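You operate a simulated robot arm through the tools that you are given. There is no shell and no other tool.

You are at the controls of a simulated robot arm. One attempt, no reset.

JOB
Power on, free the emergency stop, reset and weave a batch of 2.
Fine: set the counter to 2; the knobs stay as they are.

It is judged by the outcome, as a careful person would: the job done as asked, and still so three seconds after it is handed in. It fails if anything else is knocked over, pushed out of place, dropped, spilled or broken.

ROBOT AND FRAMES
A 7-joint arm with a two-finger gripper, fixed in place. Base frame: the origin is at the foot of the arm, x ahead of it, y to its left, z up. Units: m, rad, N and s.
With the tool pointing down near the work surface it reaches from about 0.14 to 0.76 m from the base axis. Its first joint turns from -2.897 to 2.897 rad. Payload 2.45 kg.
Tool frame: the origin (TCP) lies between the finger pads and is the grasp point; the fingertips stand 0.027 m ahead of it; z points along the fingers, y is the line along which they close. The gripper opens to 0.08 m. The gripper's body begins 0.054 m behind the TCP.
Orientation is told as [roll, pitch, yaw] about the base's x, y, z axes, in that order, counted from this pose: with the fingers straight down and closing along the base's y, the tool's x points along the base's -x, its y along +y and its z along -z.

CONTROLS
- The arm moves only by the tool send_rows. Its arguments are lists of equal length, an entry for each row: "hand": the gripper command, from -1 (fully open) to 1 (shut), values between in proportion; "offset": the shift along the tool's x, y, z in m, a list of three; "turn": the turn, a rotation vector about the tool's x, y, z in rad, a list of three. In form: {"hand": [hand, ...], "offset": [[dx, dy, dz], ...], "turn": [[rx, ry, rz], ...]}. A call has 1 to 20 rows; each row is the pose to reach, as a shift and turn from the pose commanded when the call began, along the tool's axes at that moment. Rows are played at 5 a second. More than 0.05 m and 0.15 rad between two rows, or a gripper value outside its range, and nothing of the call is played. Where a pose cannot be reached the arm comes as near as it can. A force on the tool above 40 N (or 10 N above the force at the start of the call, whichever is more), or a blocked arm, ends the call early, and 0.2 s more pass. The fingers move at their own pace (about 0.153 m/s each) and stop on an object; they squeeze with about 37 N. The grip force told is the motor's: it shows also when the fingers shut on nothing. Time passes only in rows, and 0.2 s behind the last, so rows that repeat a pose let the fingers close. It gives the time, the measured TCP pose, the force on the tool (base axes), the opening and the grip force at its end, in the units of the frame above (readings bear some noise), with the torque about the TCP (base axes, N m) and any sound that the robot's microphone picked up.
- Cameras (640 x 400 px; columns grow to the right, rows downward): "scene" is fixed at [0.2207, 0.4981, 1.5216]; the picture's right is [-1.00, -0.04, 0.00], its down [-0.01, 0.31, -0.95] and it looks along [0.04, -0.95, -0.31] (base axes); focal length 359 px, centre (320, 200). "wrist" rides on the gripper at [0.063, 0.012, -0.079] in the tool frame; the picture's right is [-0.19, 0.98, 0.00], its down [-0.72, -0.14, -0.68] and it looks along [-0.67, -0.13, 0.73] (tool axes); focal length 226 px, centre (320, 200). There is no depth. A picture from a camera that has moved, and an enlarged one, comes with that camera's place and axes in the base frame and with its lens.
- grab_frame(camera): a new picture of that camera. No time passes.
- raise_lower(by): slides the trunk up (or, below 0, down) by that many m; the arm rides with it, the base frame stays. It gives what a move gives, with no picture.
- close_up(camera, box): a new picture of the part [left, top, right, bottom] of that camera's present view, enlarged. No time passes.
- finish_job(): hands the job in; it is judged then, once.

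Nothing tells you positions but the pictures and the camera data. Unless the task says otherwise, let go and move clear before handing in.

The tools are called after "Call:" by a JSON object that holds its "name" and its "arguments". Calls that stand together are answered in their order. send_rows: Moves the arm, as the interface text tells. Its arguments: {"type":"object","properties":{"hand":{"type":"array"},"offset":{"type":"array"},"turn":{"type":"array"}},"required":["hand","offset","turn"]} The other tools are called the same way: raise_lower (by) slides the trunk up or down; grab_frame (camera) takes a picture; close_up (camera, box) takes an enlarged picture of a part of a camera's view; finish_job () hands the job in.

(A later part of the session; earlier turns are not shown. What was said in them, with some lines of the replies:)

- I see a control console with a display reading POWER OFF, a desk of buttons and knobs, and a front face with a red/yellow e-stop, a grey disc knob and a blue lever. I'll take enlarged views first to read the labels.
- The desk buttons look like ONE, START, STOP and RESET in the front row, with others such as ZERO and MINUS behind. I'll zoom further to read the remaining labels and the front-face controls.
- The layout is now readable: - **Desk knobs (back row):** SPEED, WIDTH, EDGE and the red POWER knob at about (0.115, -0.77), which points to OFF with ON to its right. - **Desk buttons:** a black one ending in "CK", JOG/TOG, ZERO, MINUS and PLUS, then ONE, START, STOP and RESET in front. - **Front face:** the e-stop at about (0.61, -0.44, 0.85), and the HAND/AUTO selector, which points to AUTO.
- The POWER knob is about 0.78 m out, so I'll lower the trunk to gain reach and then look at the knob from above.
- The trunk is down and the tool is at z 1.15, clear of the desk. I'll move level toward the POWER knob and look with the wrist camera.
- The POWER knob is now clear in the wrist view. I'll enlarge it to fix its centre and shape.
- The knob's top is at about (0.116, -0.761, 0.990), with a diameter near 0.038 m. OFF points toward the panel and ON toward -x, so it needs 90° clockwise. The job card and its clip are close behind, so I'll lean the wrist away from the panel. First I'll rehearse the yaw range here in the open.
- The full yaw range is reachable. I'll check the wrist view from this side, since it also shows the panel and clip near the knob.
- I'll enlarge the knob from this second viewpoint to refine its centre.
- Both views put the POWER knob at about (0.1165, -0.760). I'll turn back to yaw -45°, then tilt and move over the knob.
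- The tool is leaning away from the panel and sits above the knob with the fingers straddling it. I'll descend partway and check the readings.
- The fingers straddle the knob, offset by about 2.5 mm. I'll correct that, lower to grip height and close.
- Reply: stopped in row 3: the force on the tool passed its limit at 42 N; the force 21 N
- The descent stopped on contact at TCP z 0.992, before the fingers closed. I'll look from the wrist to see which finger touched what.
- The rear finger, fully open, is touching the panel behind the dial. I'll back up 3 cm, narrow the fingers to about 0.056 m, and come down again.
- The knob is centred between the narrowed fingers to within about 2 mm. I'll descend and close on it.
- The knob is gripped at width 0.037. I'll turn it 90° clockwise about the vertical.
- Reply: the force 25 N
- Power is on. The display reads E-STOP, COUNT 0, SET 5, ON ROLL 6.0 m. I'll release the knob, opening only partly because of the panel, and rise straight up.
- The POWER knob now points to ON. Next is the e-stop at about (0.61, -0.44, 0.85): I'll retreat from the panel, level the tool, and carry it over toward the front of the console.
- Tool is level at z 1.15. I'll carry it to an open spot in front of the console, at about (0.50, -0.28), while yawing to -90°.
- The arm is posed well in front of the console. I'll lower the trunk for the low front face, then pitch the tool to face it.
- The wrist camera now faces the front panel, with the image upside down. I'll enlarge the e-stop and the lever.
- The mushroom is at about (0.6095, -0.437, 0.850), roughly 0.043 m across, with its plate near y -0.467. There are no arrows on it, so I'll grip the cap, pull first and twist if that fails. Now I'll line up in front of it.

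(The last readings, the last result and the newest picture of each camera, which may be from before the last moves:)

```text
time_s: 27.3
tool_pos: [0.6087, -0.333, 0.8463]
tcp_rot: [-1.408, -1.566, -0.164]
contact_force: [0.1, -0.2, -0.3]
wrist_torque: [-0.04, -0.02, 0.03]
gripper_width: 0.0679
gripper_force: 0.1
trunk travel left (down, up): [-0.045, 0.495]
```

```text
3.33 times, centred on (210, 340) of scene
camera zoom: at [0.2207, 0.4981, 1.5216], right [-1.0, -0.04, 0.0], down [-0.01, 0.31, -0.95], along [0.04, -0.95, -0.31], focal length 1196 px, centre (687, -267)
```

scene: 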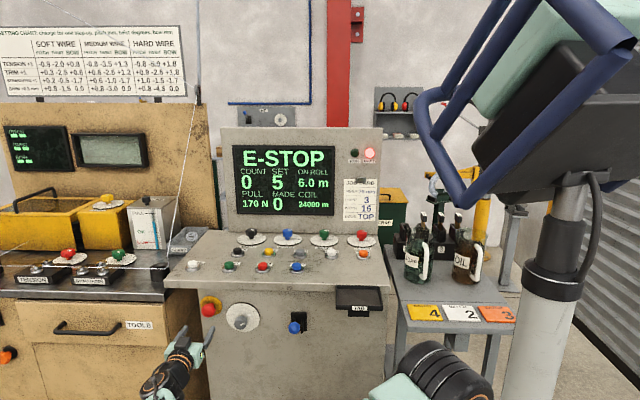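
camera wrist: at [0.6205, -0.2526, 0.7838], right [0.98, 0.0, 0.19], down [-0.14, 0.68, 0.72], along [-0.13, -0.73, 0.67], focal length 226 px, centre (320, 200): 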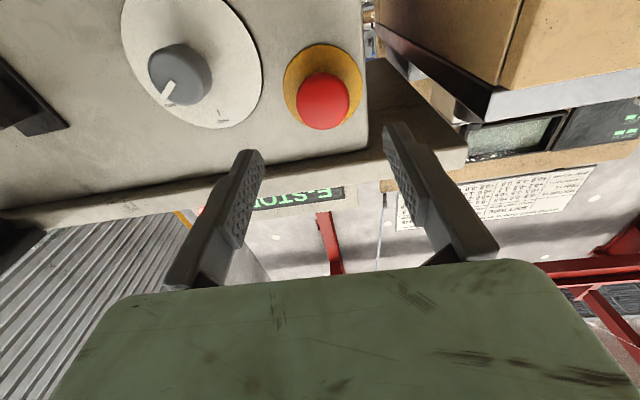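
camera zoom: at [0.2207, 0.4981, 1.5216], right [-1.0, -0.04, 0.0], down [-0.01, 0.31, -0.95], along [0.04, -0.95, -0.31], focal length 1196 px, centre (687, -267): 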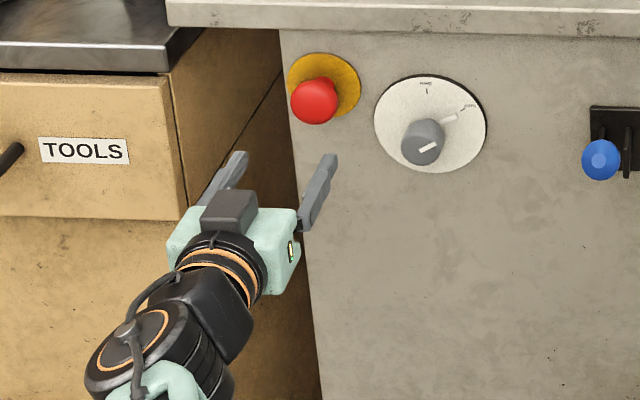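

The tool faces the e-stop squarely, and the cap axis is at about (0.610, 0.848). I'll advance until the fingers straddle the cap, then check before closing.

Call:
{"name": "send_rows", "arguments": {"hand": [-0.7, -0.7, -0.7, -0.7, -0.7], "offset": [[-0.0017, 0.0016, 0.034], [-0.0017, 0.0016, 0.066], [-0.0017, 0.0016, 0.088], [-0.0017, 0.0016, 0.1], [-0.0017, 0.0016, 0.1]], "turn": [[0, 0, 0], [0, 0, 0], [0, 0, 0], [0, 0, 0], [0, 0, 0]]}}

Call:
{"name": "grab_frame", "arguments": {"camera": "wrist"}}

Call:
{"name": "close_up", "arguments": {"camera": "scene", "box": [150, 280, 270, 400]}}

```text
time_s: 28.5
tool_pos: [0.6081, -0.4294, 0.8494]
tcp_rot: [-1.168, -1.567, -0.407]
contact_force: [-0.7, 0.1, 0.9]
wrist_torque: [0.0, -0.01, -0.01]
gripper_width: 0.0684
gripper_force: 0.0
trunk travel left (down, up): [-0.045, 0.495]
```

```text
taken
camera wrist: at [0.6212, -0.3512, 0.787], right [0.98, 0.0, 0.19], down [-0.14, 0.68, 0.72], along [-0.13, -0.73, 0.67], focal length 226 px, centre (320, 200)
```

wrist: 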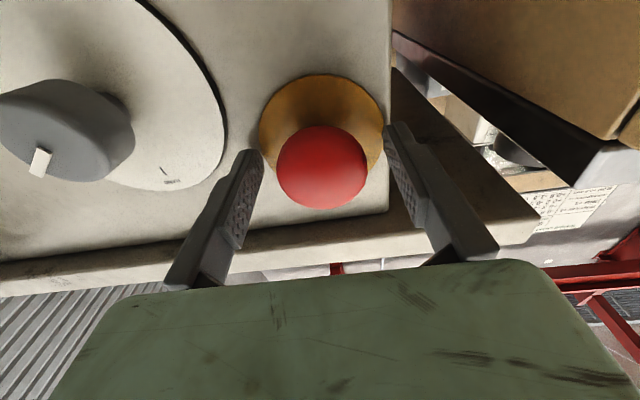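

```text
3.33 times, centred on (210, 340) of scene
camera zoom: at [0.2207, 0.4981, 1.5216], right [-1.0, -0.04, 0.0], down [-0.01, 0.31, -0.95], along [0.04, -0.95, -0.31], focal length 1196 px, centre (687, -267)
```

zoom: 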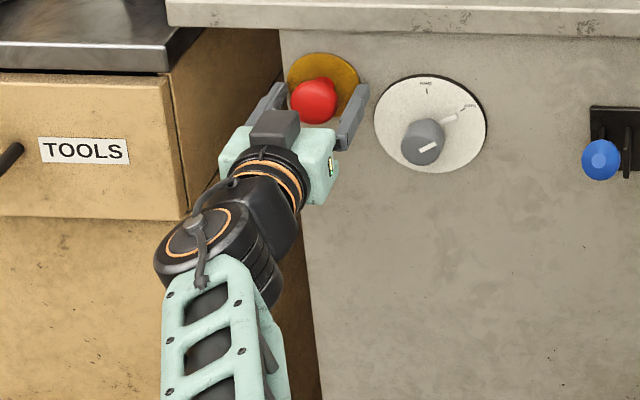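

The cap sits centred between the finger pads. I'll close on it and try a gentle pull straight out.

Call:
{"name": "send_rows", "arguments": {"hand": [1, 1, 1], "offset": [[0, 0, 0], [0, 0, 0], [0, 0, 0]], "turn": [[0, 0, 0], [0, 0, 0], [0, 0, 0]]}}

Call:
{"name": "send_rows", "arguments": {"hand": [1, 1, 1, 1], "offset": [[0, 0, -0.004], [0, 0, -0.008], [0, 0, -0.012], [0, 0, -0.012]], "turn": [[0, 0, 0], [0, 0, 0], [0, 0, 0], [0, 0, 0]]}}

Call:
{"name": "close_up", "arguments": {"camera": "scene", "box": [215, 120, 395, 240]}}

Call:
{"name": "grab_frame", "arguments": {"camera": "wrist"}}

```text
time_s: 29.3
tool_pos: [0.6102, -0.4297, 0.8494]
tcp_rot: [-1.155, -1.568, -0.414]
contact_force: [8.2, -5.3, 3.0]
wrist_torque: [0.16, -0.03, 0.24]
gripper_width: 0.0434
gripper_force: 44.8
trunk travel left (down, up): [-0.045, 0.495]
```

```text
time_s: 30.3
tool_pos: [0.6101, -0.4225, 0.849]
tcp_rot: [-0.87, -1.567, -0.704]
contact_force: [11.3, -31.1, -3.3]
wrist_torque: [0.01, 0.05, 0.07]
gripper_width: 0.0436
gripper_force: 45.1
trunk travel left (down, up): [-0.045, 0.495]
```

```text
3.33 times, centred on (305, 180) of scene
camera zoom: at [0.2207, 0.4981, 1.5216], right [-1.0, -0.04, 0.0], down [-0.01, 0.31, -0.95], along [0.04, -0.95, -0.31], focal length 1196 px, centre (370, 267)
```

zoom: 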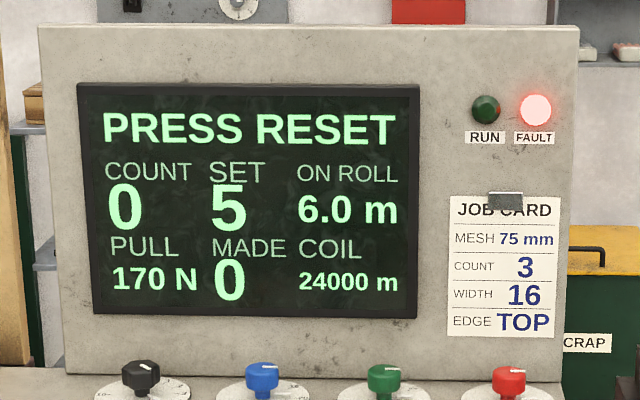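

```text
taken
camera wrist: at [0.6222, -0.3429, 0.7872], right [0.98, 0.0, 0.19], down [-0.14, 0.68, 0.72], along [-0.13, -0.73, 0.67], focal length 226 px, centre (320, 200)
```

wrist: 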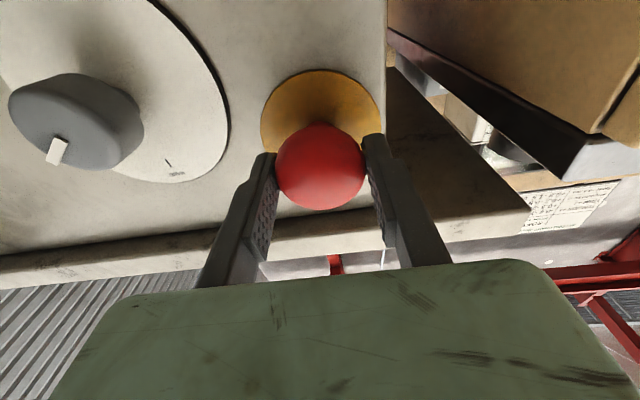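

The pull worked and the display now says PRESS RESET. I'll let go and back straight out.

Call:
{"name": "send_rows", "arguments": {"hand": [-0.7, -0.7, -0.7, -0.7, -0.7, -0.7], "offset": [[0, 0, 0.004], [0, 0, 0.004], [0, 0, -0.03], [0, 0, -0.07], [0, 0, -0.11], [0, 0, -0.14]], "turn": [[0, 0, 0], [0, 0, 0], [0, 0, 0], [0, 0, 0], [0, 0, 0], [0, 0, 0]]}}

Call:
{"name": "grab_frame", "arguments": {"camera": "wrist"}}

Call:
{"name": "close_up", "arguments": {"camera": "scene", "box": [150, 120, 390, 340]}}

```text
time_s: 31.7
tool_pos: [0.6124, -0.2809, 0.8503]
tcp_rot: [-1.162, -1.567, -0.41]
contact_force: [0.0, 0.3, -0.8]
wrist_torque: [0.02, 0.01, -0.02]
gripper_width: 0.068
gripper_force: 0.0
trunk travel left (down, up): [-0.045, 0.495]
```

```text
taken
camera wrist: at [0.624, -0.2013, 0.7882], right [0.98, 0.0, 0.19], down [-0.14, 0.68, 0.72], along [-0.13, -0.73, 0.67], focal length 226 px, centre (320, 200)
```

wrist: 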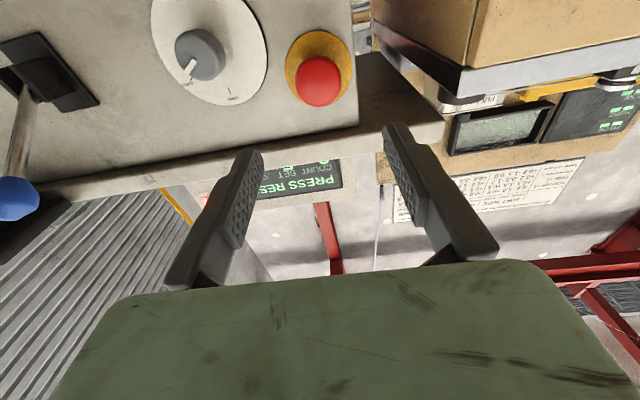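

```text
1.82 times, centred on (270, 230) of scene
camera zoom: at [0.2207, 0.4981, 1.5216], right [-1.0, -0.04, 0.0], down [-0.01, 0.31, -0.95], along [0.04, -0.95, -0.31], focal length 652 px, centre (411, 146)
```

zoom: 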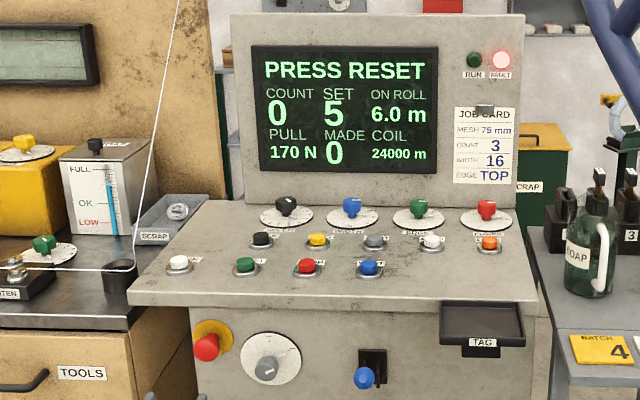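

The e-stop is released and standing proud. I'll raise the trunk back to desk-working height and point the tool down again.

Call:
{"name": "raise_lower", "arguments": {"by": 0.18}}

Call:
{"name": "send_rows", "arguments": {"hand": [-0.7, -0.7, -0.7, -0.7, -0.7, -0.7, -0.7, -0.7, -0.7, -0.7, -0.7], "offset": [[-0.01, -0.01, 0], [-0.02, -0.02, 0], [-0.03, -0.03, 0], [-0.04, -0.04, 0], [-0.05, -0.05, 0], [-0.06, -0.06, 0], [-0.07, -0.07, 0], [-0.08, -0.08, 0], [-0.09, -0.09, 0], [-0.1, -0.1, 0], [-0.11, -0.11, 0]], "turn": [[0, 0.143, 0], [0, 0.286, 0], [0, 0.428, 0], [0, 0.571, 0], [0, 0.714, 0], [0, 0.857, 0], [0, 1.0, 0], [0, 1.142, 0], [0, 1.285, 0], [0, 1.428, 0], [0, 1.571, 0]]}}

Call:
{"name": "grab_frame", "arguments": {"camera": "wrist"}}

```text
time_s: 33.7
tool_pos: [0.6128, -0.2811, 1.0313]
tcp_rot: [-1.199, -1.566, -0.371]
contact_force: [-0.4, 0.0, 0.0]
wrist_torque: [0.0, 0.01, 0.04]
gripper_width: 0.0677
gripper_force: 0.1
trunk travel left (down, up): [-0.225, 0.315]
```

```text
time_s: 36.1
tool_pos: [0.5024, -0.2817, 1.141]
tcp_rot: [-0.003, 0.004, -1.574]
contact_force: [-0.4, -0.4, -1.0]
wrist_torque: [0.04, -0.02, 0.01]
gripper_width: 0.0682
gripper_force: 0.0
trunk travel left (down, up): [-0.225, 0.315]
```

```text
taken
camera wrist: at [0.5157, -0.2195, 1.2217], right [0.98, -0.2, 0.0], down [-0.14, -0.72, 0.68], along [-0.14, -0.67, -0.73], focal length 226 px, centre (320, 200)
```

wrist: 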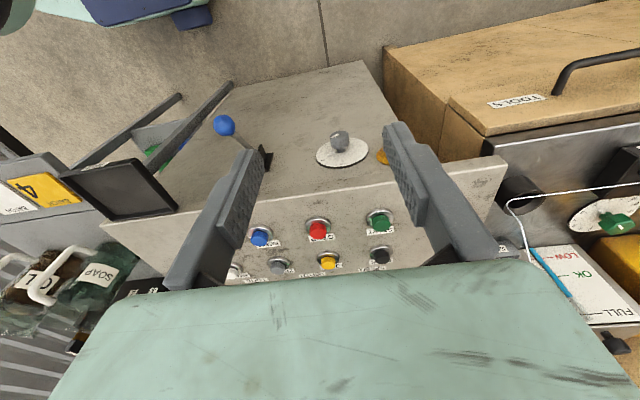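

Tool is pointing down again at (0.50, -0.28, 1.14). I'll close the fingers to use as a pusher and move above RESET at about (0.340, -0.523).

Call:
{"name": "send_rows", "arguments": {"hand": [1, 1, 1, 1, 1, 1, 1, 1], "offset": [[-0.04, -0.027, 0], [-0.08, -0.054, 0], [-0.12, -0.081, 0], [-0.16, -0.108, 0], [-0.2, -0.135, 0.01], [-0.241, -0.162, 0.04], [-0.241, -0.162, 0.08], [-0.241, -0.162, 0.08]], "turn": [[0, 0, 0], [0, 0, 0], [0, 0, 0], [0, 0, 0], [0, 0, 0], [0, 0, 0], [0, 0, 0], [0, 0, 0]]}}

Call:
{"name": "grab_frame", "arguments": {"camera": "wrist"}}

Call:
{"name": "grab_frame", "arguments": {"camera": "scene"}}

```text
refused: row 6 steps farther than a row can; nothing moved
```

```text
taken
camera wrist: at [0.5157, -0.2195, 1.2217], right [0.98, -0.2, 0.0], down [-0.14, -0.72, 0.68], along [-0.14, -0.67, -0.73], focal length 226 px, centre (320, 200)
```

wrist: 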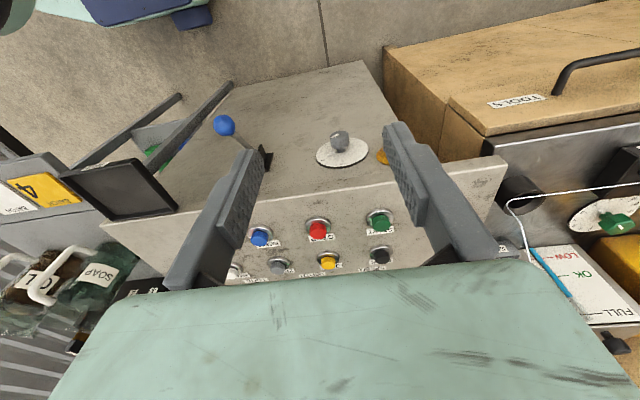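

```text
taken
```

scene: 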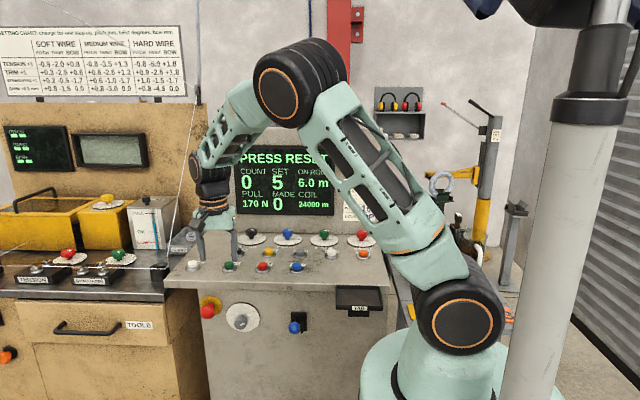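

That call was refused because one row's step was too long, so nothing moved. I'll send it again with smaller steps.

Call:
{"name": "send_rows", "arguments": {"hand": [1, 1, 1, 1, 1, 1, 1, 1, 1], "offset": [[-0.04, -0.027, 0], [-0.08, -0.054, 0], [-0.12, -0.081, 0], [-0.16, -0.108, 0], [-0.2, -0.135, 0], [-0.241, -0.162, 0], [-0.241, -0.162, 0.04], [-0.241, -0.162, 0.08], [-0.241, -0.162, 0.08]], "turn": [[0, 0, 0], [0, 0, 0], [0, 0, 0], [0, 0, 0], [0, 0, 0], [0, 0, 0], [0, 0, 0], [0, 0, 0], [0, 0, 0]]}}

Call:
{"name": "grab_frame", "arguments": {"camera": "wrist"}}

Call:
{"name": "grab_frame", "arguments": {"camera": "scene"}}

```text
time_s: 38.1
tool_pos: [0.341, -0.5215, 1.0617]
tcp_rot: [-0.002, 0.001, -1.573]
contact_force: [0.2, -0.4, 0.6]
wrist_torque: [0.03, -0.02, 0.02]
gripper_width: 0.0
gripper_force: 29.5
trunk travel left (down, up): [-0.225, 0.315]
```

```text
taken
camera wrist: at [0.3528, -0.4587, 1.1423], right [0.98, -0.19, 0.0], down [-0.14, -0.72, 0.68], along [-0.13, -0.67, -0.73], focal length 226 px, centre (320, 200)
```

wrist: 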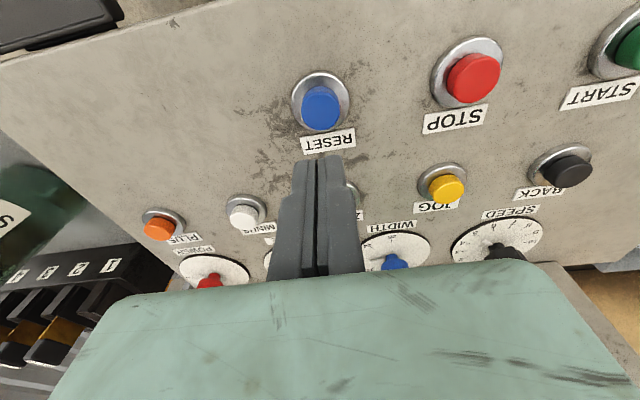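

```text
taken
```

scene: 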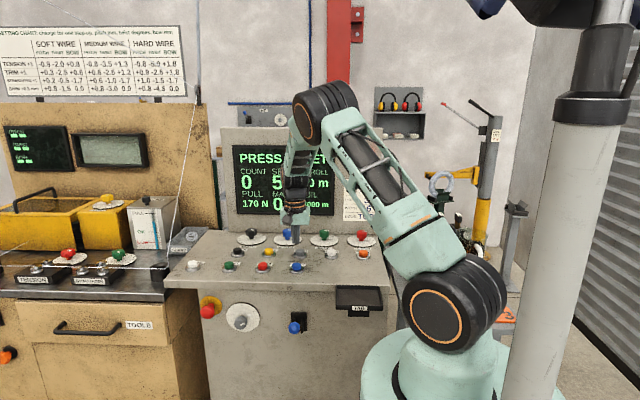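

The remaining labels read BACK (black) and JOG (yellow). I'll enlarge this view to measure the button positions precisely.

Call:
{"name": "close_up", "arguments": {"camera": "wrist", "box": [240, 50, 400, 150]}}

Call:
{"name": "close_up", "arguments": {"camera": "wrist", "box": [110, 160, 370, 300]}}

Call:
{"name": "close_up", "arguments": {"camera": "wrist", "box": [400, 0, 640, 150]}}

```text
4.00 times, centred on (320, 100) of wrist
camera zoom: at [0.3528, -0.4587, 1.1423], right [0.98, -0.19, 0.0], down [-0.14, -0.72, 0.68], along [-0.13, -0.67, -0.73], focal length 904 px, centre (320, 600)
```

zoom: 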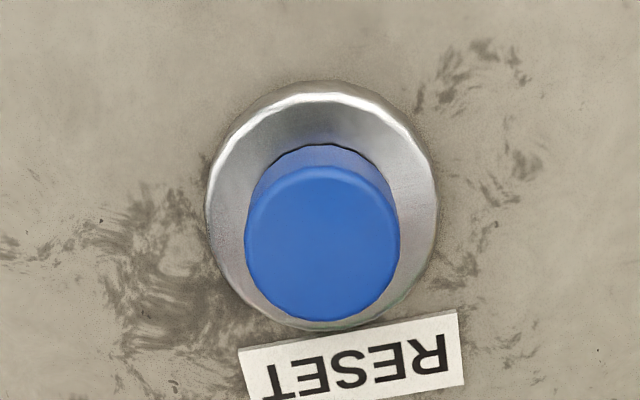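

```text
2.46 times, centred on (240, 230) of wrist
camera zoom: at [0.3528, -0.4587, 1.1423], right [0.98, -0.19, 0.0], down [-0.14, -0.72, 0.68], along [-0.13, -0.67, -0.73], focal length 556 px, centre (517, 126)
```

zoom: 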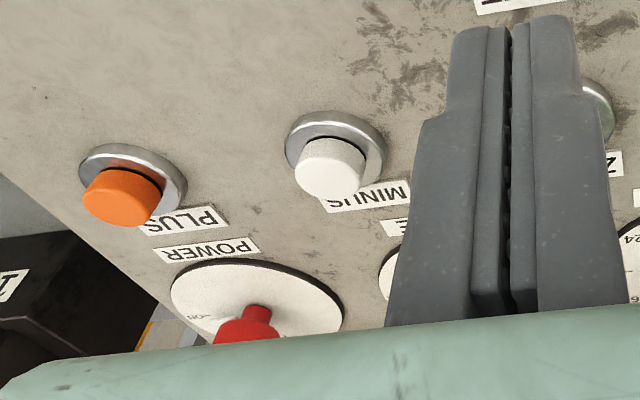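

```text
2.67 times, centred on (520, 75) of wrist
camera zoom: at [0.3528, -0.4587, 1.1423], right [0.98, -0.19, 0.0], down [-0.14, -0.72, 0.68], along [-0.13, -0.67, -0.73], focal length 603 px, centre (-213, 533)
```

zoom: 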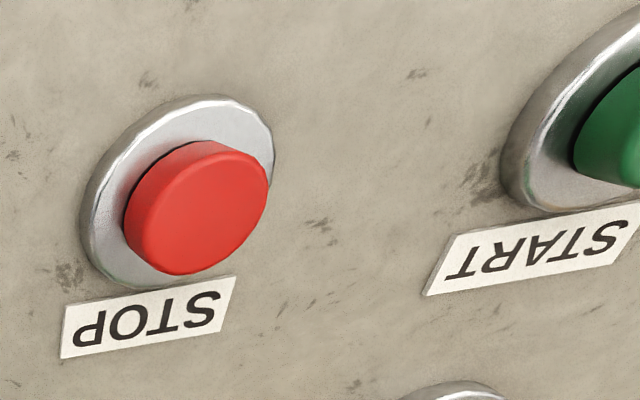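

Button tops are at z of about 0.965: RESET (0.340, -0.5255), MINUS (0.230, -0.629), PLUS (0.120, -0.630), STOP (0.451, -0.525). I'll press RESET with the closed fingertips.

Call:
{"name": "send_rows", "arguments": {"hand": [1, 1, 1, 1, 1, 1, 1, 1], "offset": [[-0.004, -0.001, 0.035], [-0.004, -0.001, 0.062], [-0.004, -0.001, 0.068], [-0.004, -0.001, 0.072], [-0.004, -0.001, 0.076], [-0.004, -0.001, 0.07], [-0.004, -0.001, 0.05], [-0.004, -0.001, 0.03]], "turn": [[0, 0, 0], [0, 0, 0], [0, 0, 0], [0, 0, 0], [0, 0, 0], [0, 0, 0], [0, 0, 0], [0, 0, 0]]}}

Call:
{"name": "grab_frame", "arguments": {"camera": "scene"}}

```text
time_s: 39.9
tool_pos: [0.3372, -0.526, 1.0326]
tcp_rot: [-0.003, 0.002, -1.572]
contact_force: [-0.2, 0.2, 0.5]
wrist_torque: [-0.03, 0.02, -0.01]
gripper_width: 0.0
gripper_force: 29.8
trunk travel left (down, up): [-0.225, 0.315]
```

```text
taken
```

scene: 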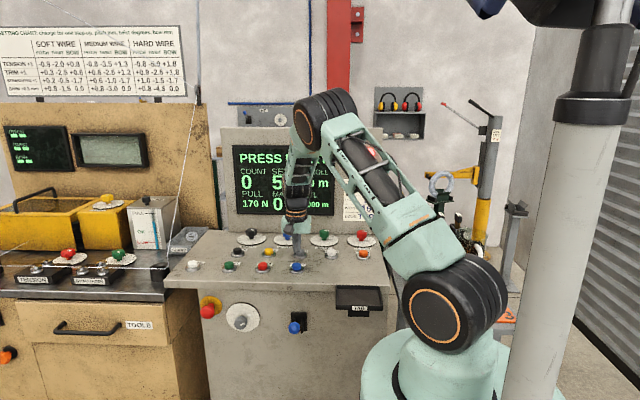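

The display still says PRESS RESET, so the press was too shallow. I'll go back down and stop at depth to read the force.

Call:
{"name": "send_rows", "arguments": {"hand": [1, 1, 1, 1], "offset": [[0, 0.002, 0.03], [0, 0.002, 0.042], [0, 0.002, 0.046], [0, 0.002, 0.05]], "turn": [[0, 0, 0], [0, 0, 0], [0, 0, 0], [0, 0, 0]]}}

Call:
{"name": "grab_frame", "arguments": {"camera": "wrist"}}

Call:
{"name": "close_up", "arguments": {"camera": "scene", "box": [220, 130, 400, 290]}}

```text
time_s: 40.9
tool_pos: [0.3401, -0.5251, 0.9823]
tcp_rot: [-0.002, 0.001, -1.573]
contact_force: [0.3, 0.6, 3.8]
wrist_torque: [0.01, 0.0, 0.02]
gripper_width: 0.0061
gripper_force: 29.6
trunk travel left (down, up): [-0.225, 0.315]
heard: click
```

```text
taken
camera wrist: at [0.3535, -0.4621, 1.0623], right [0.98, -0.19, 0.0], down [-0.14, -0.72, 0.68], along [-0.13, -0.67, -0.73], focal length 226 px, centre (320, 200)
```

wrist: 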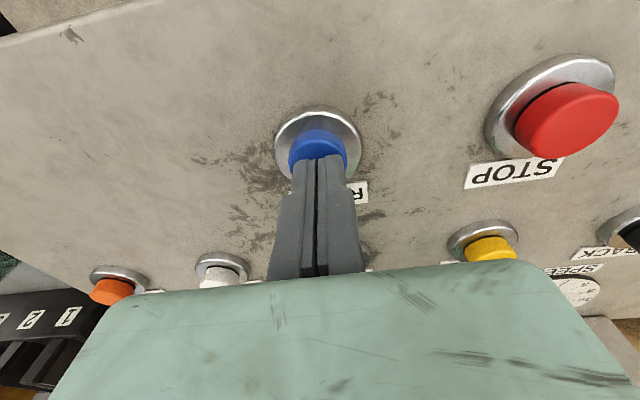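

```text
2.50 times, centred on (310, 210) of scene
camera zoom: at [0.2207, 0.4981, 1.5216], right [-1.0, -0.04, 0.0], down [-0.01, 0.31, -0.95], along [0.04, -0.95, -0.31], focal length 897 px, centre (345, 175)
```

zoom: 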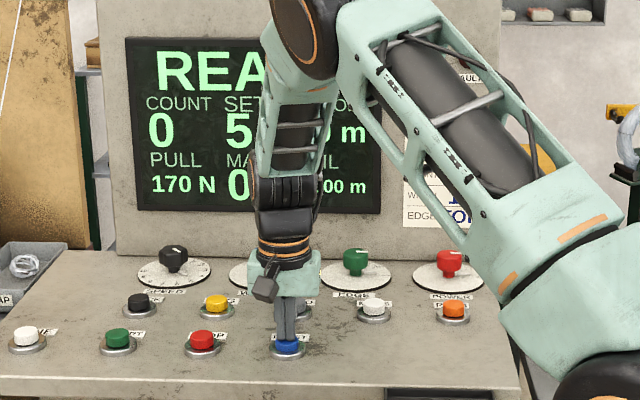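

A click sounded and the display shows READY. Next I'll rise and move over MINUS at about (0.230, -0.629) to take SET from 5 down to 2.

Call:
{"name": "send_rows", "arguments": {"hand": [1, 1, 1, 1, 1, 1, 1, 1], "offset": [[0, 0, -0.02], [0, 0, -0.059], [-0.026, -0.0275, -0.059], [-0.052, -0.055, -0.059], [-0.078, -0.0825, -0.059], [-0.104, -0.11, -0.059], [-0.104, -0.11, -0.059], [-0.104, -0.11, -0.059]], "turn": [[0, 0, 0], [0, 0, 0], [0, 0, 0], [0, 0, 0], [0, 0, 0], [0, 0, 0], [0, 0, 0], [0, 0, 0]]}}

Call:
{"name": "grab_frame", "arguments": {"camera": "wrist"}}

Call:
{"name": "grab_frame", "arguments": {"camera": "scene"}}

```text
time_s: 42.7
tool_pos: [0.2298, -0.6295, 1.0391]
tcp_rot: [-0.004, 0.002, -1.571]
contact_force: [0.0, -1.1, 0.2]
wrist_torque: [-0.01, -0.02, 0.01]
gripper_width: 0.0001
gripper_force: 29.9
trunk travel left (down, up): [-0.225, 0.315]
```

```text
taken
camera wrist: at [0.2423, -0.5665, 1.1195], right [0.98, -0.19, 0.0], down [-0.14, -0.72, 0.68], along [-0.13, -0.67, -0.73], focal length 226 px, centre (320, 200)
```

wrist: 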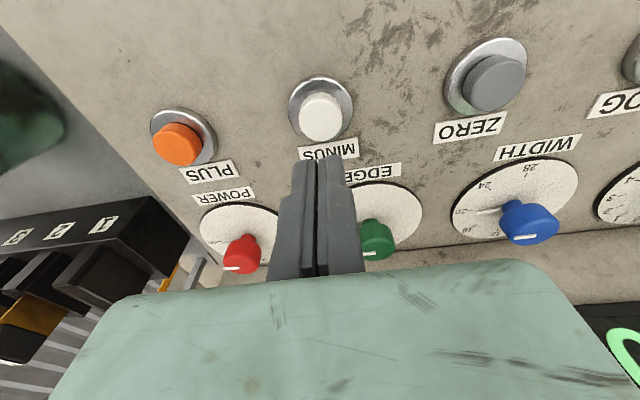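

```text
taken
```

scene: 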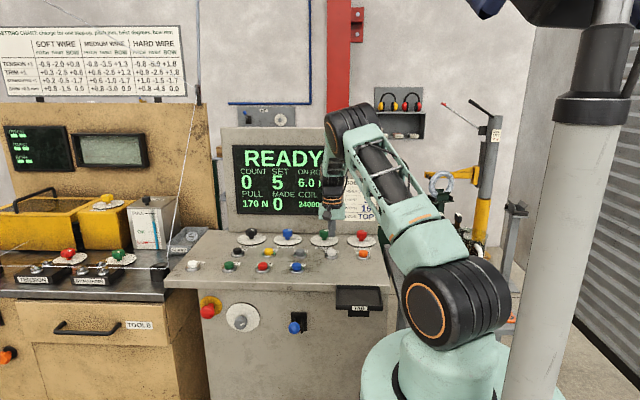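

MINUS is directly below the fingertips, READY is lit and SET reads 5. I'll press MINUS once and check the effect.

Call:
{"name": "send_rows", "arguments": {"hand": [1, 1, 1, 1, 1, 1, 1], "offset": [[-0.001, 0.001, 0.03], [-0.001, 0.001, 0.046], [-0.001, 0.001, 0.053], [-0.001, 0.001, 0.057], [-0.001, 0.001, 0.05], [-0.001, 0.001, 0.036], [-0.001, 0.001, 0.036]], "turn": [[0, 0, 0], [0, 0, 0], [0, 0, 0], [0, 0, 0], [0, 0, 0], [0, 0, 0], [0, 0, 0]]}}

Call:
{"name": "close_up", "arguments": {"camera": "scene", "box": [220, 130, 400, 290]}}

```text
time_s: 44.3
tool_pos: [0.2322, -0.6305, 1.0037]
tcp_rot: [-0.004, 0.002, -1.57]
contact_force: [0.7, -0.2, 0.4]
wrist_torque: [-0.02, 0.0, 0.0]
gripper_width: 0.0001
gripper_force: 30.1
trunk travel left (down, up): [-0.225, 0.315]
heard: click
```

```text
2.50 times, centred on (310, 210) of scene
camera zoom: at [0.2207, 0.4981, 1.5216], right [-1.0, -0.04, 0.0], down [-0.01, 0.31, -0.95], along [0.04, -0.95, -0.31], focal length 897 px, centre (345, 175)
```

zoom: 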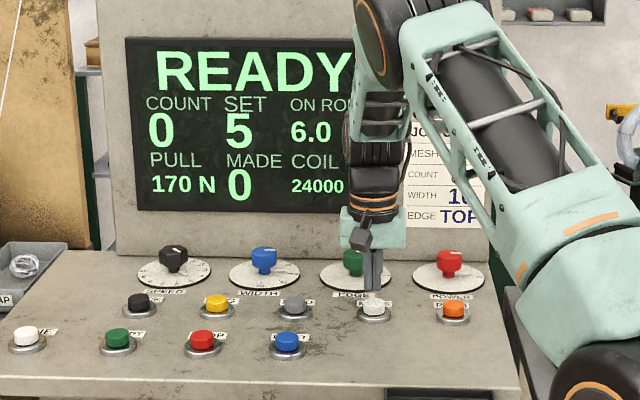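

A click was heard, but SET still reads 5. I'll let a moment pass and re-read the display before drawing conclusions.

Call:
{"name": "send_rows", "arguments": {"hand": [1, 1, 1], "offset": [[0, 0, 0], [0, 0, 0], [0, 0, 0]], "turn": [[0, 0, 0], [0, 0, 0], [0, 0, 0]]}}

Call:
{"name": "close_up", "arguments": {"camera": "scene", "box": [220, 130, 400, 230]}}

```text
time_s: 45.1
tool_pos: [0.2326, -0.6325, 1.0041]
tcp_rot: [-0.003, 0.002, -1.572]
contact_force: [1.6, 0.3, 0.6]
wrist_torque: [0.0, 0.02, 0.07]
gripper_width: 0.0
gripper_force: 29.6
trunk travel left (down, up): [-0.225, 0.315]
```

```text
3.56 times, centred on (310, 180) of scene
camera zoom: at [0.2207, 0.4981, 1.5216], right [-1.0, -0.04, 0.0], down [-0.01, 0.31, -0.95], along [0.04, -0.95, -0.31], focal length 1275 px, centre (356, 271)
```

zoom: 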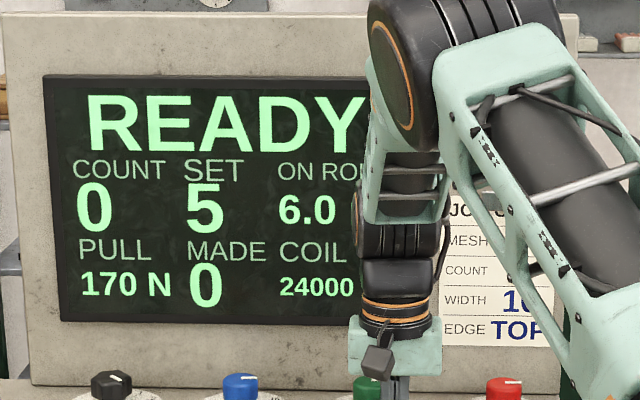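

No change yet. I'll press MINUS again, holding it longer and slightly deeper.

Call:
{"name": "send_rows", "arguments": {"hand": [1, 1, 1, 1, 1], "offset": [[0, -0.002, 0.012], [0, -0.002, 0.02], [0, -0.002, 0.024], [0, -0.002, 0.025], [0, -0.002, 0.025]], "turn": [[0, 0, 0], [0, 0, 0], [0, 0, 0], [0, 0, 0], [0, 0, 0]]}}

Call:
{"name": "close_up", "arguments": {"camera": "scene", "box": [220, 130, 400, 290]}}

Call:
{"name": "grab_frame", "arguments": {"camera": "wrist"}}

```text
time_s: 46.3
tool_pos: [0.2292, -0.6305, 0.9808]
tcp_rot: [-0.002, 0.0, -1.572]
contact_force: [-0.5, 1.2, 10.1]
wrist_torque: [-0.01, 0.01, -0.02]
gripper_width: 0.0061
gripper_force: 29.9
trunk travel left (down, up): [-0.225, 0.315]
heard: click
```

```text
2.50 times, centred on (310, 210) of scene
camera zoom: at [0.2207, 0.4981, 1.5216], right [-1.0, -0.04, 0.0], down [-0.01, 0.31, -0.95], along [0.04, -0.95, -0.31], focal length 897 px, centre (345, 175)
```

zoom: 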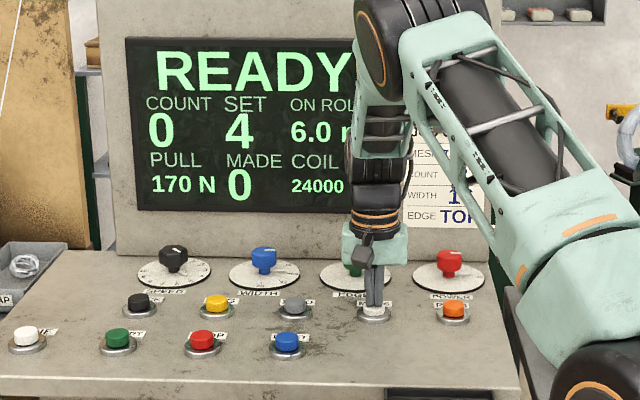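

```text
taken
camera wrist: at [0.2422, -0.5675, 1.0606], right [0.98, -0.19, 0.0], down [-0.14, -0.72, 0.68], along [-0.13, -0.67, -0.73], focal length 226 px, centre (320, 200)
```

wrist: 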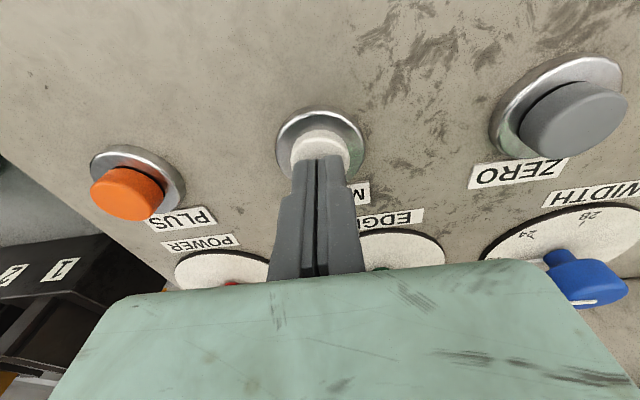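

A held press works: SET is now 4. I'll release and check that it stays at 4.

Call:
{"name": "send_rows", "arguments": {"hand": [1, 1, 1], "offset": [[0, 0, -0.01], [0, 0, -0.023], [0, 0, -0.023]], "turn": [[0, 0, 0], [0, 0, 0], [0, 0, 0]]}}

Call:
{"name": "close_up", "arguments": {"camera": "scene", "box": [220, 130, 400, 230]}}

```text
time_s: 47.1
tool_pos: [0.2287, -0.6298, 1.0034]
tcp_rot: [-0.006, 0.003, -1.573]
contact_force: [-0.3, -0.3, 0.0]
wrist_torque: [-0.01, -0.02, 0.02]
gripper_width: 0.0
gripper_force: 29.9
trunk travel left (down, up): [-0.225, 0.315]
```

```text
3.56 times, centred on (310, 180) of scene
camera zoom: at [0.2207, 0.4981, 1.5216], right [-1.0, -0.04, 0.0], down [-0.01, 0.31, -0.95], along [0.04, -0.95, -0.31], focal length 1275 px, centre (356, 271)
```

zoom: 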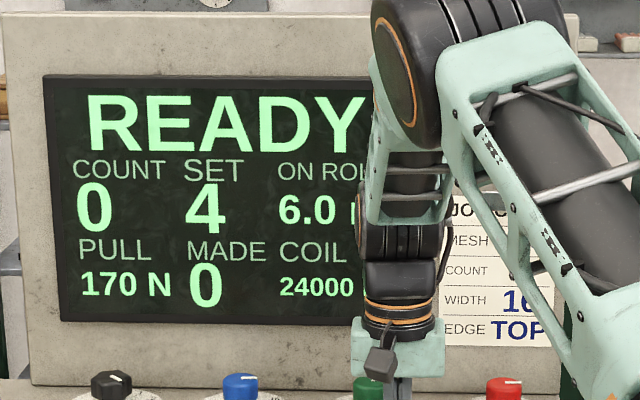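

SET holds at 4. I'll press MINUS the same way again, then release and check.

Call:
{"name": "send_rows", "arguments": {"hand": [1, 1, 1, 1, 1, 1, 1, 1], "offset": [[0, 0.001, 0.012], [0, 0.001, 0.019], [0, 0.001, 0.023], [0, 0.001, 0.024], [0, 0.001, 0.024], [0, 0.001, 0.01], [0, 0.001, 0], [0, 0.001, 0]], "turn": [[0, 0, 0], [0, 0, 0], [0, 0, 0], [0, 0, 0], [0, 0, 0], [0, 0, 0], [0, 0, 0], [0, 0, 0]]}}

Call:
{"name": "close_up", "arguments": {"camera": "scene", "box": [220, 130, 400, 230]}}

```text
time_s: 48.9
tool_pos: [0.2308, -0.6292, 1.0006]
tcp_rot: [-0.003, 0.002, -1.574]
contact_force: [-0.5, 0.3, 0.1]
wrist_torque: [-0.02, 0.01, 0.01]
gripper_width: 0.0
gripper_force: 29.3
trunk travel left (down, up): [-0.225, 0.315]
heard: click
```

```text
3.56 times, centred on (310, 180) of scene
camera zoom: at [0.2207, 0.4981, 1.5216], right [-1.0, -0.04, 0.0], down [-0.01, 0.31, -0.95], along [0.04, -0.95, -0.31], focal length 1275 px, centre (356, 271)
```

zoom: 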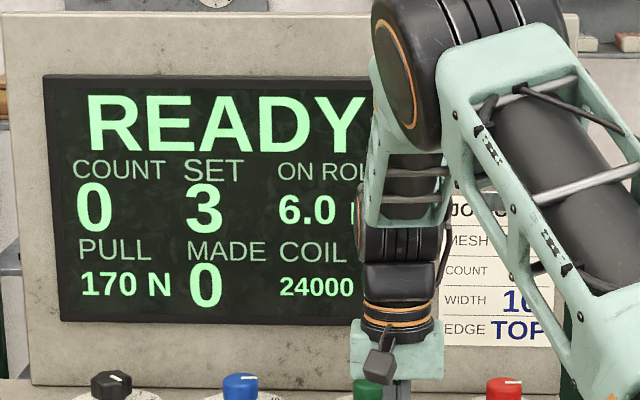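

SET is now 3, so one more identical press should bring it to 2.

Call:
{"name": "send_rows", "arguments": {"hand": [1, 1, 1, 1, 1, 1, 1, 1], "offset": [[0, 0, 0.012], [0, 0, 0.019], [0, 0, 0.023], [0, 0, 0.024], [0, 0, 0.024], [0, 0, 0.01], [0, 0, -0.01], [0, 0, -0.03]], "turn": [[0, 0, 0], [0, 0, 0], [0, 0, 0], [0, 0, 0], [0, 0, 0], [0, 0, 0], [0, 0, 0], [0, 0, 0]]}}

Call:
{"name": "close_up", "arguments": {"camera": "scene", "box": [220, 130, 400, 230]}}

Call:
{"name": "close_up", "arguments": {"camera": "scene", "box": [160, 220, 400, 370]}}

```text
time_s: 50.7
tool_pos: [0.2291, -0.6293, 1.0336]
tcp_rot: [-0.002, 0.002, -1.572]
contact_force: [0.7, -0.6, 0.8]
wrist_torque: [0.01, -0.03, 0.02]
gripper_width: 0.0
gripper_force: 29.7
trunk travel left (down, up): [-0.225, 0.315]
heard: click
```

```text
3.56 times, centred on (310, 180) of scene
camera zoom: at [0.2207, 0.4981, 1.5216], right [-1.0, -0.04, 0.0], down [-0.01, 0.31, -0.95], along [0.04, -0.95, -0.31], focal length 1275 px, centre (356, 271)
```

zoom: 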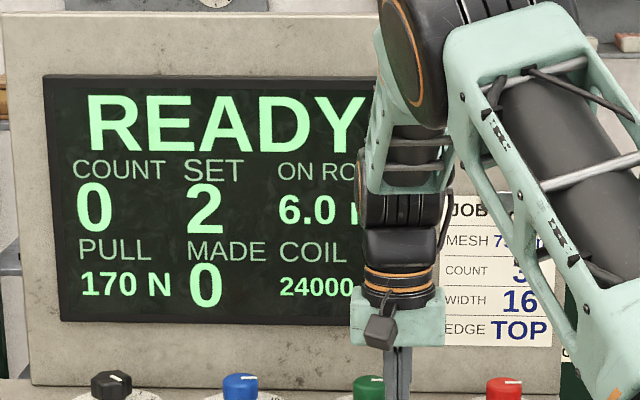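

```text
2.67 times, centred on (280, 295) of scene
camera zoom: at [0.2207, 0.4981, 1.5216], right [-1.0, -0.04, 0.0], down [-0.01, 0.31, -0.95], along [0.04, -0.95, -0.31], focal length 956 px, centre (427, -53)
```

zoom: 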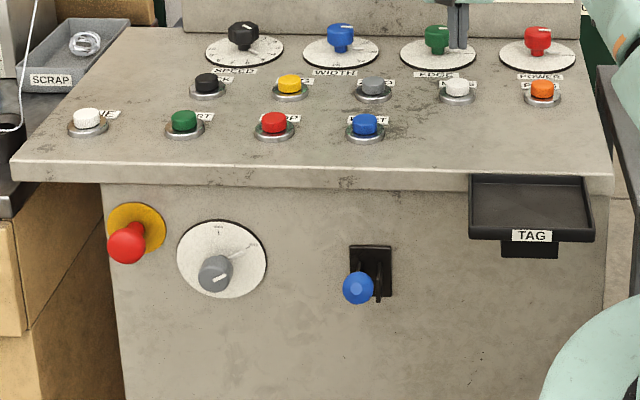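

SET now reads 2, with COUNT 0 and READY. The knobs are untouched. Next I'll move at a safe height to START, at about (0.56, -0.525), and check the position before pressing.

Call:
{"name": "send_rows", "arguments": {"hand": [1, 1, 1, 1, 1, 1, 1, 1, 1, 1], "offset": [[0, 0, -0.02], [0.013, 0.0415, -0.02], [0.026, 0.083, -0.02], [0.039, 0.1245, -0.02], [0.052, 0.166, -0.02], [0.065, 0.2075, -0.02], [0.078, 0.249, -0.02], [0.091, 0.2905, -0.02], [0.104, 0.332, -0.02], [0.104, 0.332, -0.02]], "turn": [[0, 0, 0], [0, 0, 0], [0, 0, 0], [0, 0, 0], [0, 0, 0], [0, 0, 0], [0, 0, 0], [0, 0, 0], [0, 0, 0], [0, 0, 0]]}}

Call:
{"name": "grab_frame", "arguments": {"camera": "wrist"}}

Call:
{"name": "grab_frame", "arguments": {"camera": "scene"}}

```text
time_s: 52.9
tool_pos: [0.5631, -0.5279, 1.0522]
tcp_rot: [-0.004, 0.002, -1.573]
contact_force: [-0.1, 0.0, -0.7]
wrist_torque: [-0.03, 0.01, -0.01]
gripper_width: 0.0
gripper_force: 29.7
trunk travel left (down, up): [-0.225, 0.315]
```

```text
taken
camera wrist: at [0.5759, -0.4639, 1.1324], right [0.98, -0.19, 0.0], down [-0.14, -0.72, 0.68], along [-0.14, -0.67, -0.73], focal length 226 px, centre (320, 200)
```

wrist: 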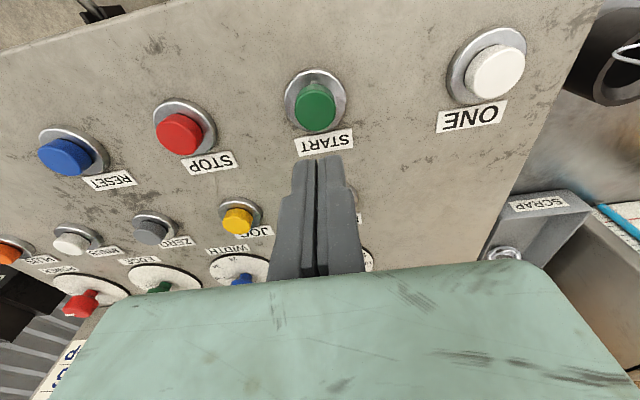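

```text
taken
```

scene: 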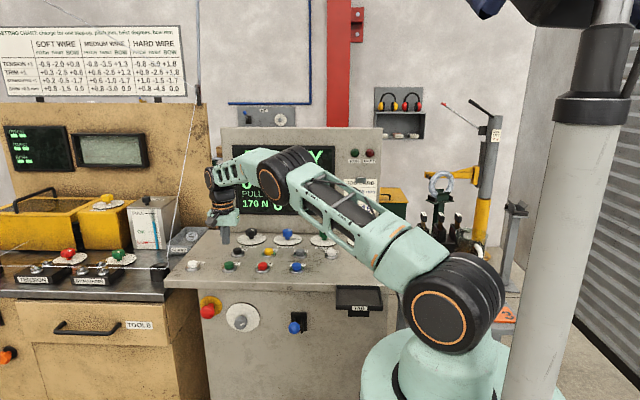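

START is about 5 mm to the -x side of the fingertips. I'll correct for that, press it with a hold, and lift off.

Call:
{"name": "send_rows", "arguments": {"hand": [1, 1, 1, 1, 1, 1, 1, 1, 1], "offset": [[0.001, -0.005, 0.035], [0.001, -0.005, 0.057], [0.001, -0.005, 0.066], [0.001, -0.005, 0.07], [0.001, -0.005, 0.072], [0.001, -0.005, 0.072], [0.001, -0.005, 0.06], [0.001, -0.005, 0.03], [0.001, -0.005, 0]], "turn": [[0, 0, 0], [0, 0, 0], [0, 0, 0], [0, 0, 0], [0, 0, 0], [0, 0, 0], [0, 0, 0], [0, 0, 0], [0, 0, 0]]}}

Call:
{"name": "grab_frame", "arguments": {"camera": "scene"}}

Call:
{"name": "close_up", "arguments": {"camera": "scene", "box": [215, 120, 395, 240]}}

```text
time_s: 54.9
tool_pos: [0.5579, -0.5254, 1.0505]
tcp_rot: [0.0, 0.001, -1.572]
contact_force: [0.5, 1.5, 0.1]
wrist_torque: [0.02, -0.02, -0.01]
gripper_width: 0.0
gripper_force: 29.8
trunk travel left (down, up): [-0.225, 0.315]
heard: click
```

```text
taken
```

scene: 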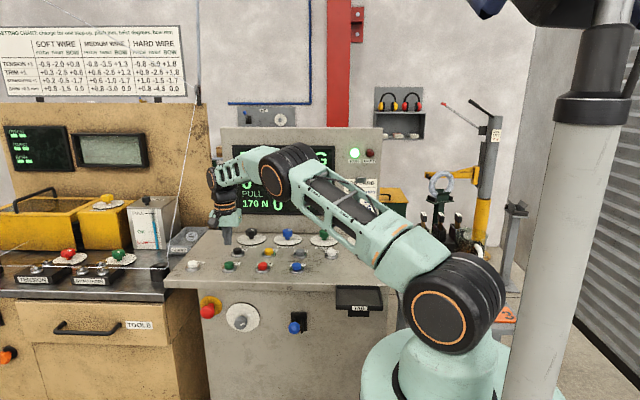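

```text
3.33 times, centred on (305, 180) of scene
camera zoom: at [0.2207, 0.4981, 1.5216], right [-1.0, -0.04, 0.0], down [-0.01, 0.31, -0.95], along [0.04, -0.95, -0.31], focal length 1196 px, centre (370, 267)
```

zoom: 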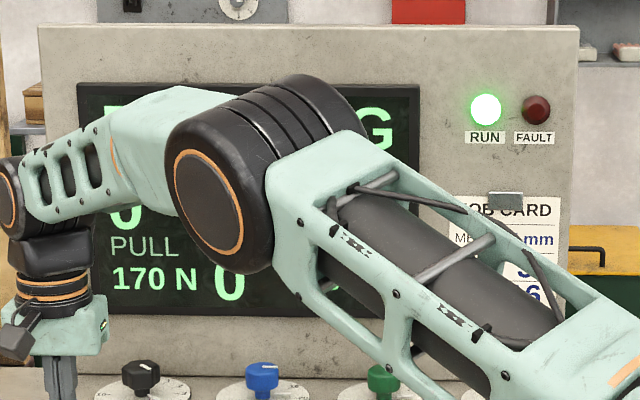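

The RUN light is on. I'll withdraw the arm to the open area in front so I can watch the display.

Call:
{"name": "send_rows", "arguments": {"hand": [1, 1, 1, 1, 1, 1, 1, 1, 1], "offset": [[0, 0, -0.04], [0.02, -0.005, -0.08], [0.06, -0.015, -0.1], [0.1, -0.025, -0.1], [0.14, -0.035, -0.1], [0.18, -0.045, -0.1], [0.22, -0.055, -0.1], [0.25, -0.06, -0.1], [0.25, -0.06, -0.1]], "turn": [[0, 0, 0], [0, 0, 0], [0, 0, 0], [0, 0, 0], [0, 0, 0], [0, 0, 0], [0, 0, 0], [0, 0, 0], [0, 0, 0]]}}

Call:
{"name": "grab_frame", "arguments": {"camera": "scene"}}

Call:
{"name": "close_up", "arguments": {"camera": "scene", "box": [215, 120, 395, 240]}}

```text
time_s: 56.9
tool_pos: [0.5, -0.2765, 1.1516]
tcp_rot: [-0.004, 0.002, -1.572]
contact_force: [-0.1, 0.1, -0.3]
wrist_torque: [0.0, 0.03, 0.02]
gripper_width: 0.0002
gripper_force: 30.1
trunk travel left (down, up): [-0.225, 0.315]
```

```text
taken
```

scene: 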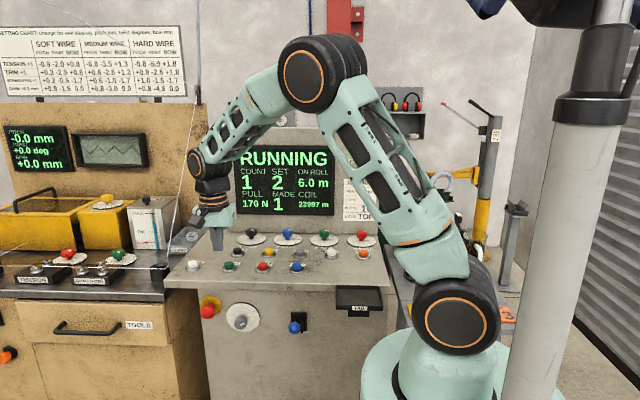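

```text
3.33 times, centred on (305, 180) of scene
camera zoom: at [0.2207, 0.4981, 1.5216], right [-1.0, -0.04, 0.0], down [-0.01, 0.31, -0.95], along [0.04, -0.95, -0.31], focal length 1196 px, centre (370, 267)
```

zoom: 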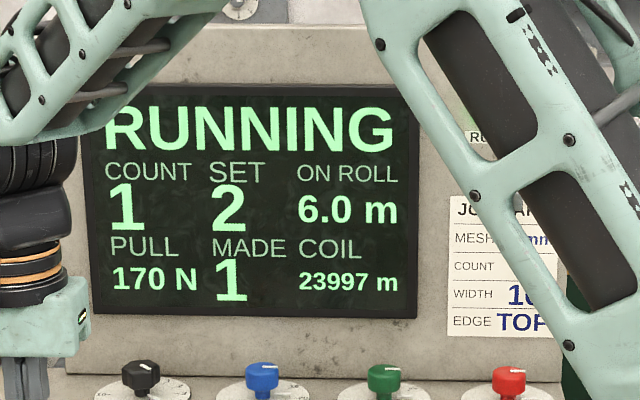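

It is RUNNING with COUNT 1 of SET 2. I'll hold here and let time pass until the batch ends.

Call:
{"name": "send_rows", "arguments": {"hand": [1, 1, 1, 1, 1, 1, 1, 1, 1, 1, 1, 1, 1, 1, 1], "offset": [[0, 0, 0], [0, 0, 0], [0, 0, 0], [0, 0, 0], [0, 0, 0], [0, 0, 0], [0, 0, 0], [0, 0, 0], [0, 0, 0], [0, 0, 0], [0, 0, 0], [0, 0, 0], [0, 0, 0], [0, 0, 0], [0, 0, 0]], "turn": [[0, 0, 0], [0, 0, 0], [0, 0, 0], [0, 0, 0], [0, 0, 0], [0, 0, 0], [0, 0, 0], [0, 0, 0], [0, 0, 0], [0, 0, 0], [0, 0, 0], [0, 0, 0], [0, 0, 0], [0, 0, 0], [0, 0, 0]]}}

Call:
{"name": "grab_frame", "arguments": {"camera": "scene"}}

Call:
{"name": "close_up", "arguments": {"camera": "scene", "box": [215, 120, 395, 240]}}

```text
time_s: 60.1
tool_pos: [0.4995, -0.2769, 1.1521]
tcp_rot: [-0.005, 0.003, -1.573]
contact_force: [0.0, 0.8, 0.1]
wrist_torque: [-0.03, 0.0, 0.01]
gripper_width: 0.0001
gripper_force: 29.9
trunk travel left (down, up): [-0.225, 0.315]
```

```text
taken
```

scene: 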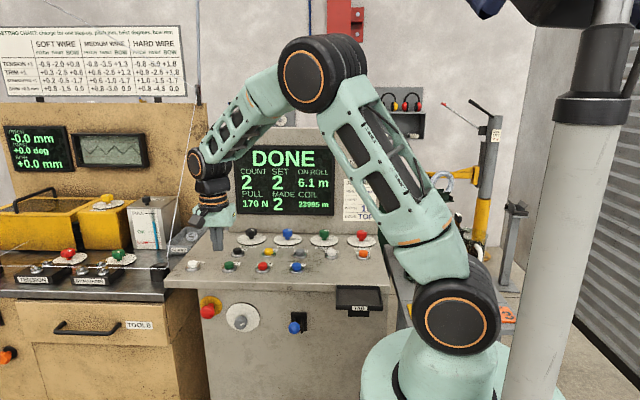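

```text
3.33 times, centred on (305, 180) of scene
camera zoom: at [0.2207, 0.4981, 1.5216], right [-1.0, -0.04, 0.0], down [-0.01, 0.31, -0.95], along [0.04, -0.95, -0.31], focal length 1196 px, centre (370, 267)
```

zoom: 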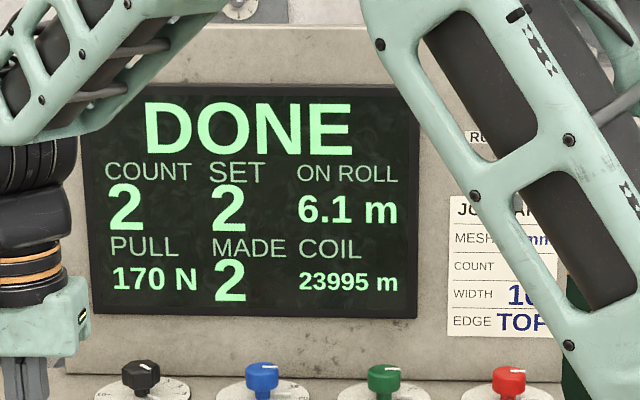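

The display shows DONE, with COUNT 2, SET 2 and MADE 2. Before handing in, I'll check that the knobs, card and surroundings are undisturbed.

Call:
{"name": "close_up", "arguments": {"camera": "scene", "box": [160, 220, 400, 370]}}

Call:
{"name": "close_up", "arguments": {"camera": "scene", "box": [270, 215, 390, 290]}}

Call:
{"name": "grab_frame", "arguments": {"camera": "wrist"}}

```text
2.67 times, centred on (280, 295) of scene
camera zoom: at [0.2207, 0.4981, 1.5216], right [-1.0, -0.04, 0.0], down [-0.01, 0.31, -0.95], along [0.04, -0.95, -0.31], focal length 956 px, centre (427, -53)
```

zoom: 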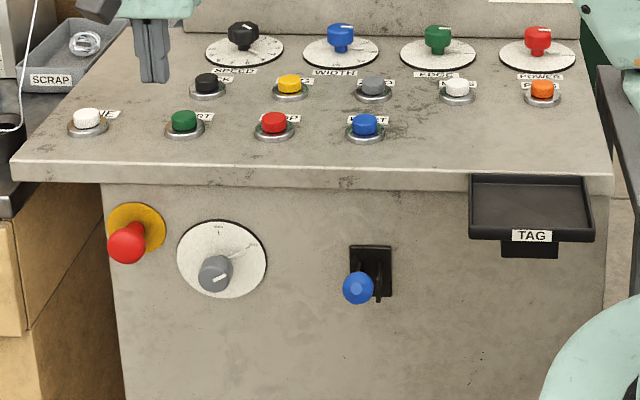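

```text
5.33 times, centred on (330, 252) of scene
camera zoom: at [0.2207, 0.4981, 1.5216], right [-1.0, -0.04, 0.0], down [-0.01, 0.31, -0.95], along [0.04, -0.95, -0.31], focal length 1913 px, centre (267, -80)
```

zoom: 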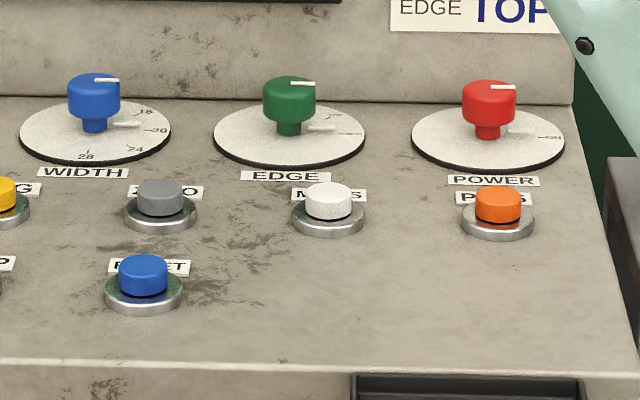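

```text
taken
camera wrist: at [0.5127, -0.2132, 1.2322], right [0.98, -0.19, 0.0], down [-0.14, -0.72, 0.68], along [-0.13, -0.67, -0.73], focal length 226 px, centre (320, 200)
```

wrist: 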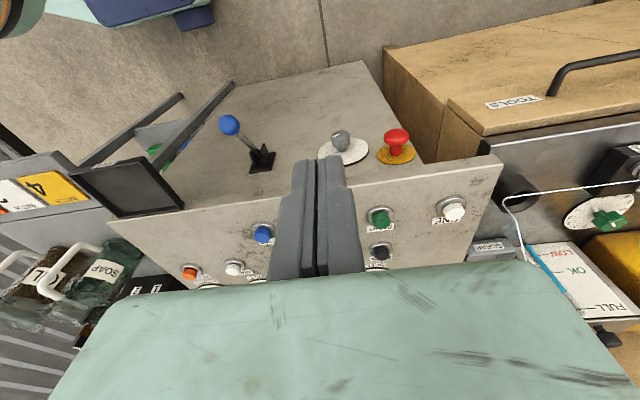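

Power is on, the e-stop is out and the batch of 2 is DONE. SPEED, WIDTH, EDGE and HAND/AUTO are where they were, nothing is disturbed, and the arm is clear. I'll hand the job in.

Call:
{"name": "finish_job", "arguments": {}}

```text
The job is handed in.
```

The batch of 2 is woven: the display reads DONE, with COUNT 2, SET 2 and MADE 2. The job is handed in.

- **Power:** I turned the POWER knob from OFF to ON. On the way down one finger touched the panel behind the knob and the arm stopped. I narrowed the grip and tried again, and saw no damage or shift in the pictures.
- **Emergency stop:** I freed it by pulling it straight out.
- **Reset:** the first press was too shallow. The second one clicked and the display went to READY.
- **Counter:** I brought SET down from 5 to 2 with MINUS. One press was too brief to count, so it took four.
- **Weave:** I pressed START in the AUTO position the selector was already in, and the batch ran to the end without a fault.

The SPEED, WIDTH, EDGE and HAND/AUTO knobs are as they were. The arm is parked clear of the console.
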